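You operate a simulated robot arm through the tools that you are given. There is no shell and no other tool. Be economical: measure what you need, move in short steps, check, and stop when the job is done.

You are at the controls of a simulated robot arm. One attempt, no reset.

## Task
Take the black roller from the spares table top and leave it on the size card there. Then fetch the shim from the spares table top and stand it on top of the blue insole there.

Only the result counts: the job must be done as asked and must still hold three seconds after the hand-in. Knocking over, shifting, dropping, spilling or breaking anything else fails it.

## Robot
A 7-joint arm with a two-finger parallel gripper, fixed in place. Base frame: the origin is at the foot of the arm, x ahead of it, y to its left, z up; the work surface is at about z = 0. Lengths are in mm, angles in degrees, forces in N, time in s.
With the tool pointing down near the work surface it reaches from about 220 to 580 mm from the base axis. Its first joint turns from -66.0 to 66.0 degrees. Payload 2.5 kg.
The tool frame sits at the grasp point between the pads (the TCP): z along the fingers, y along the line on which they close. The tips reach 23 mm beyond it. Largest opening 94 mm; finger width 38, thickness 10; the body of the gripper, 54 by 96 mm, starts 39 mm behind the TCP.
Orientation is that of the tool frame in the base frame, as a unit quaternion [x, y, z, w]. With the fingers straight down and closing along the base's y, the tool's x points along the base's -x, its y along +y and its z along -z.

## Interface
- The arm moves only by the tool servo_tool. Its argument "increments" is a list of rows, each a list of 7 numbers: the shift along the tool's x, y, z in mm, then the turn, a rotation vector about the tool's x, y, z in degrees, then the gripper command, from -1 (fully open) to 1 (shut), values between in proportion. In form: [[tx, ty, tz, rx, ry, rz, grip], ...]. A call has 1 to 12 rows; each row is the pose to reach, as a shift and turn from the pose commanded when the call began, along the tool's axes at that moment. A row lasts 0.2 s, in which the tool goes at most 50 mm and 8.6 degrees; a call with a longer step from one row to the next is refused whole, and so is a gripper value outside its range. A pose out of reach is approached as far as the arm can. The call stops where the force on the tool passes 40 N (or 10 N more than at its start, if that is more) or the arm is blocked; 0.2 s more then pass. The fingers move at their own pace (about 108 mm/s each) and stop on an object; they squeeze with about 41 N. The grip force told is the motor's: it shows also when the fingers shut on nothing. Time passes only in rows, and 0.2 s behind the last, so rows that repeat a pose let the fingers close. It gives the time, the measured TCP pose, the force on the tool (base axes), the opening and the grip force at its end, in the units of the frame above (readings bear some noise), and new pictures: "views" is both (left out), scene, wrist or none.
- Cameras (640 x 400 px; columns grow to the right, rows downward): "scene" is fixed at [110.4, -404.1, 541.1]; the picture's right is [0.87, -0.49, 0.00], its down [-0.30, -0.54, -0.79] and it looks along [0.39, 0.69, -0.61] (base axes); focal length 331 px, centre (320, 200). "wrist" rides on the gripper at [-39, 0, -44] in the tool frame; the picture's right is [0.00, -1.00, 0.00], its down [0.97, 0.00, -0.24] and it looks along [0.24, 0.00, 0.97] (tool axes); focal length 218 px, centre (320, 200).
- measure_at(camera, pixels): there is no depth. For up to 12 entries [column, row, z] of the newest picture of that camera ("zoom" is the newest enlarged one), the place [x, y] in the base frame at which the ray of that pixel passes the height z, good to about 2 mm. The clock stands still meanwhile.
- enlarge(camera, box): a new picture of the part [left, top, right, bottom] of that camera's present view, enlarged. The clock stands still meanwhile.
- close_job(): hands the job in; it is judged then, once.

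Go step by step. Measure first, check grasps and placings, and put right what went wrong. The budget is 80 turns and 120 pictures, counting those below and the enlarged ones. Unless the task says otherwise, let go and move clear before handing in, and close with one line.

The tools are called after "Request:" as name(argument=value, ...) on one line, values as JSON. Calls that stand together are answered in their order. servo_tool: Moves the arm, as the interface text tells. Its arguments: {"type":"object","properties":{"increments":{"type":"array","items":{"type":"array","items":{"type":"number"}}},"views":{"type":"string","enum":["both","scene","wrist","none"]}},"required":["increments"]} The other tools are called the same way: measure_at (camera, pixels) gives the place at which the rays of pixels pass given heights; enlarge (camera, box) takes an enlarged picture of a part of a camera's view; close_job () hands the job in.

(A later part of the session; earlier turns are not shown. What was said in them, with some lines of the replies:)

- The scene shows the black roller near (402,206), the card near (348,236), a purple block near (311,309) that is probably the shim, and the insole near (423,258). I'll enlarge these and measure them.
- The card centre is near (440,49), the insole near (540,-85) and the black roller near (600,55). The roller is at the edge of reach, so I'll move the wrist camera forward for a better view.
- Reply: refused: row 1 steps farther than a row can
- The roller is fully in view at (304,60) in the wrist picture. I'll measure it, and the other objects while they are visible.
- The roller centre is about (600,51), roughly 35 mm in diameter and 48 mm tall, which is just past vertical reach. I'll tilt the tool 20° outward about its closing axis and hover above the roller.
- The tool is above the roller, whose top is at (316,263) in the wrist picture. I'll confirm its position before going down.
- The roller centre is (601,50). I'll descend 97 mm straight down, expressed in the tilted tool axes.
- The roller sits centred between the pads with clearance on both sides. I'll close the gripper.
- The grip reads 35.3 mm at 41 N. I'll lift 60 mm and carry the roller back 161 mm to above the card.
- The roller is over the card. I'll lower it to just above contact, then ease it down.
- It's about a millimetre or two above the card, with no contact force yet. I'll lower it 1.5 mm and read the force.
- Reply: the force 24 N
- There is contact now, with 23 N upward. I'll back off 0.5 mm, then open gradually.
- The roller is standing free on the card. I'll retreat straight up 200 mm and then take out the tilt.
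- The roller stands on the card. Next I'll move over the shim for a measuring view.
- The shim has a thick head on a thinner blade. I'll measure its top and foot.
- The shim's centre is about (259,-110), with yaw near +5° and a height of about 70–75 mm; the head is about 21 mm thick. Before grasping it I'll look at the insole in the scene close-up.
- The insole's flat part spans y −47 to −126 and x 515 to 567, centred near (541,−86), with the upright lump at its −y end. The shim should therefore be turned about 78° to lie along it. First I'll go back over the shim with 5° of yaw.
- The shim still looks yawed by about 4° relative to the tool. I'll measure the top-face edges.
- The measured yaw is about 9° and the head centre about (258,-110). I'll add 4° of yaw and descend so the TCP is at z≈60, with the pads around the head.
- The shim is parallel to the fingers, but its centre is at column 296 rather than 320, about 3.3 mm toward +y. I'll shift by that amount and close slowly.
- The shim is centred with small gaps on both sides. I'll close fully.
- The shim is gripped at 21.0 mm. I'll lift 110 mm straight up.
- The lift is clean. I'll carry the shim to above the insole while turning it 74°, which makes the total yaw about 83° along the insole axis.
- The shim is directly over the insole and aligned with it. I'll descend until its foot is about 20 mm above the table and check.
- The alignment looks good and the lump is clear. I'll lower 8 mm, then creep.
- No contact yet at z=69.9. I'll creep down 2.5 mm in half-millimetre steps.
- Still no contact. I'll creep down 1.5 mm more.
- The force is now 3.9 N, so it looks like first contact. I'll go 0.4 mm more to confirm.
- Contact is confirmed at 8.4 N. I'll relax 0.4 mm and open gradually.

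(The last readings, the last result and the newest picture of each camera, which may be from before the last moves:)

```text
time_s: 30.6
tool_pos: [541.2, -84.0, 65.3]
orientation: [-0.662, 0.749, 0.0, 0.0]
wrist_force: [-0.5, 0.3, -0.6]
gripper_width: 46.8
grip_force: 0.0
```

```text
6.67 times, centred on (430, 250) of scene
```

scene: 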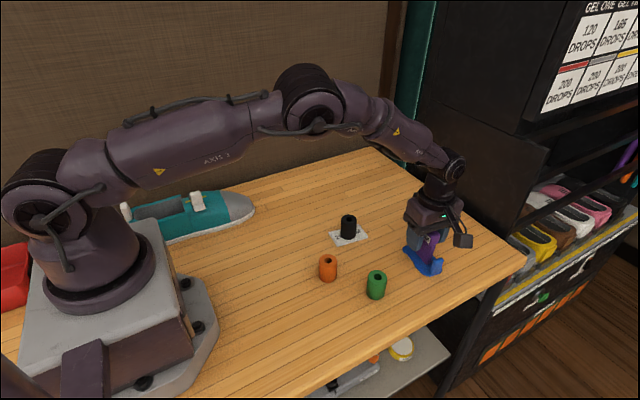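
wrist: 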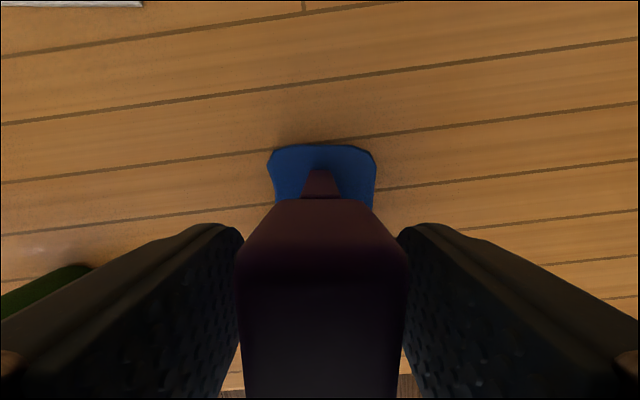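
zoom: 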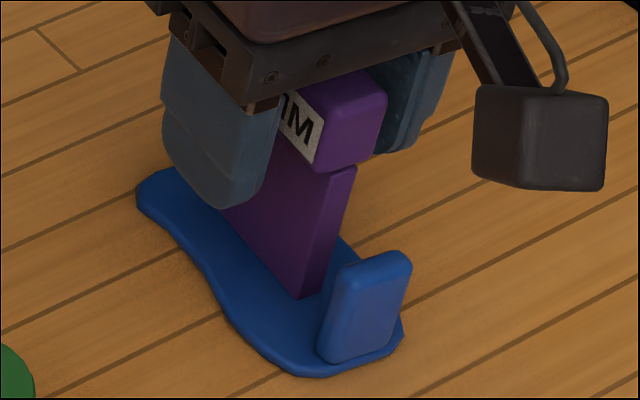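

The shim stands free and upright. I'll retreat straight up 150 mm.

Request:
servo_tool(increments=[[0, 0, -10, 0, 0, 0, 0], [0, 0, -35, 0, 0, 0, 0], [0, 0, -75, 0, 0, 0, 0], [0, 0, -115, 0, 0, 0, 0], [0, 0, -150, 0, 0, 0, 0], [0, 0, -150, 0, 0, 0, 0]])

Request:
enlarge(camera="scene", box=[320, 190, 470, 290])

```text
time_s: 32.0
tool_pos: [541.1, -84.1, 213.8]
orientation: [-0.663, 0.749, 0.0, 0.0]
wrist_force: [-1.0, -0.1, -0.4]
gripper_width: 47.2
grip_force: 0.0
```

scene: 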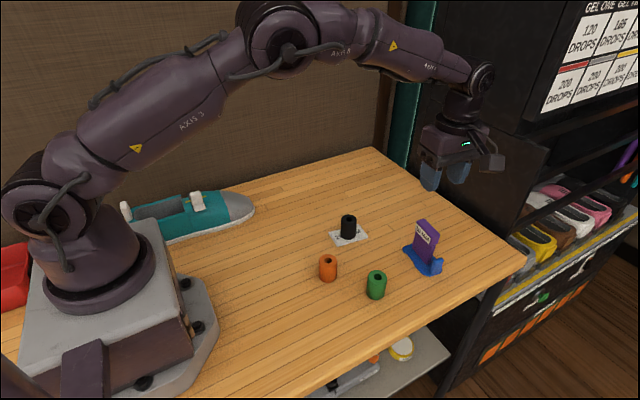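
wrist: 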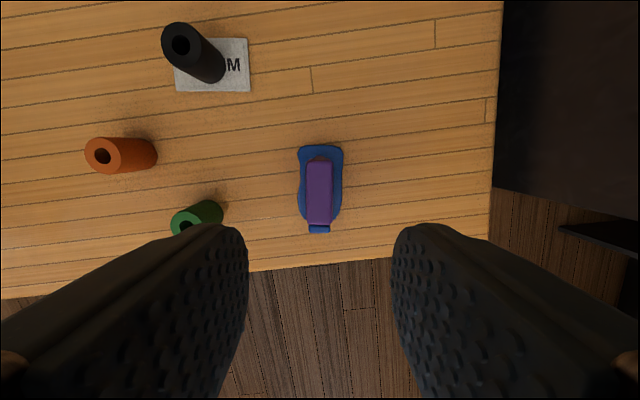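

```text
4.00 times, centred on (395, 240) of scene
```

zoom: 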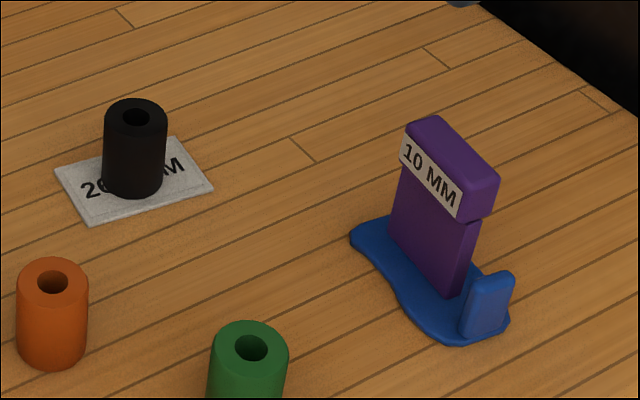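

The roller stands on the card and the shim stands upright on the insole. The arm is clear and nothing else has moved, so I'm handing in.

Request:
close_job()

```text
The job is handed in.
```

The black roller is standing on the size card and the shim is standing upright on the blue insole; the arm is clear, nothing else was disturbed, and the job is handed in.
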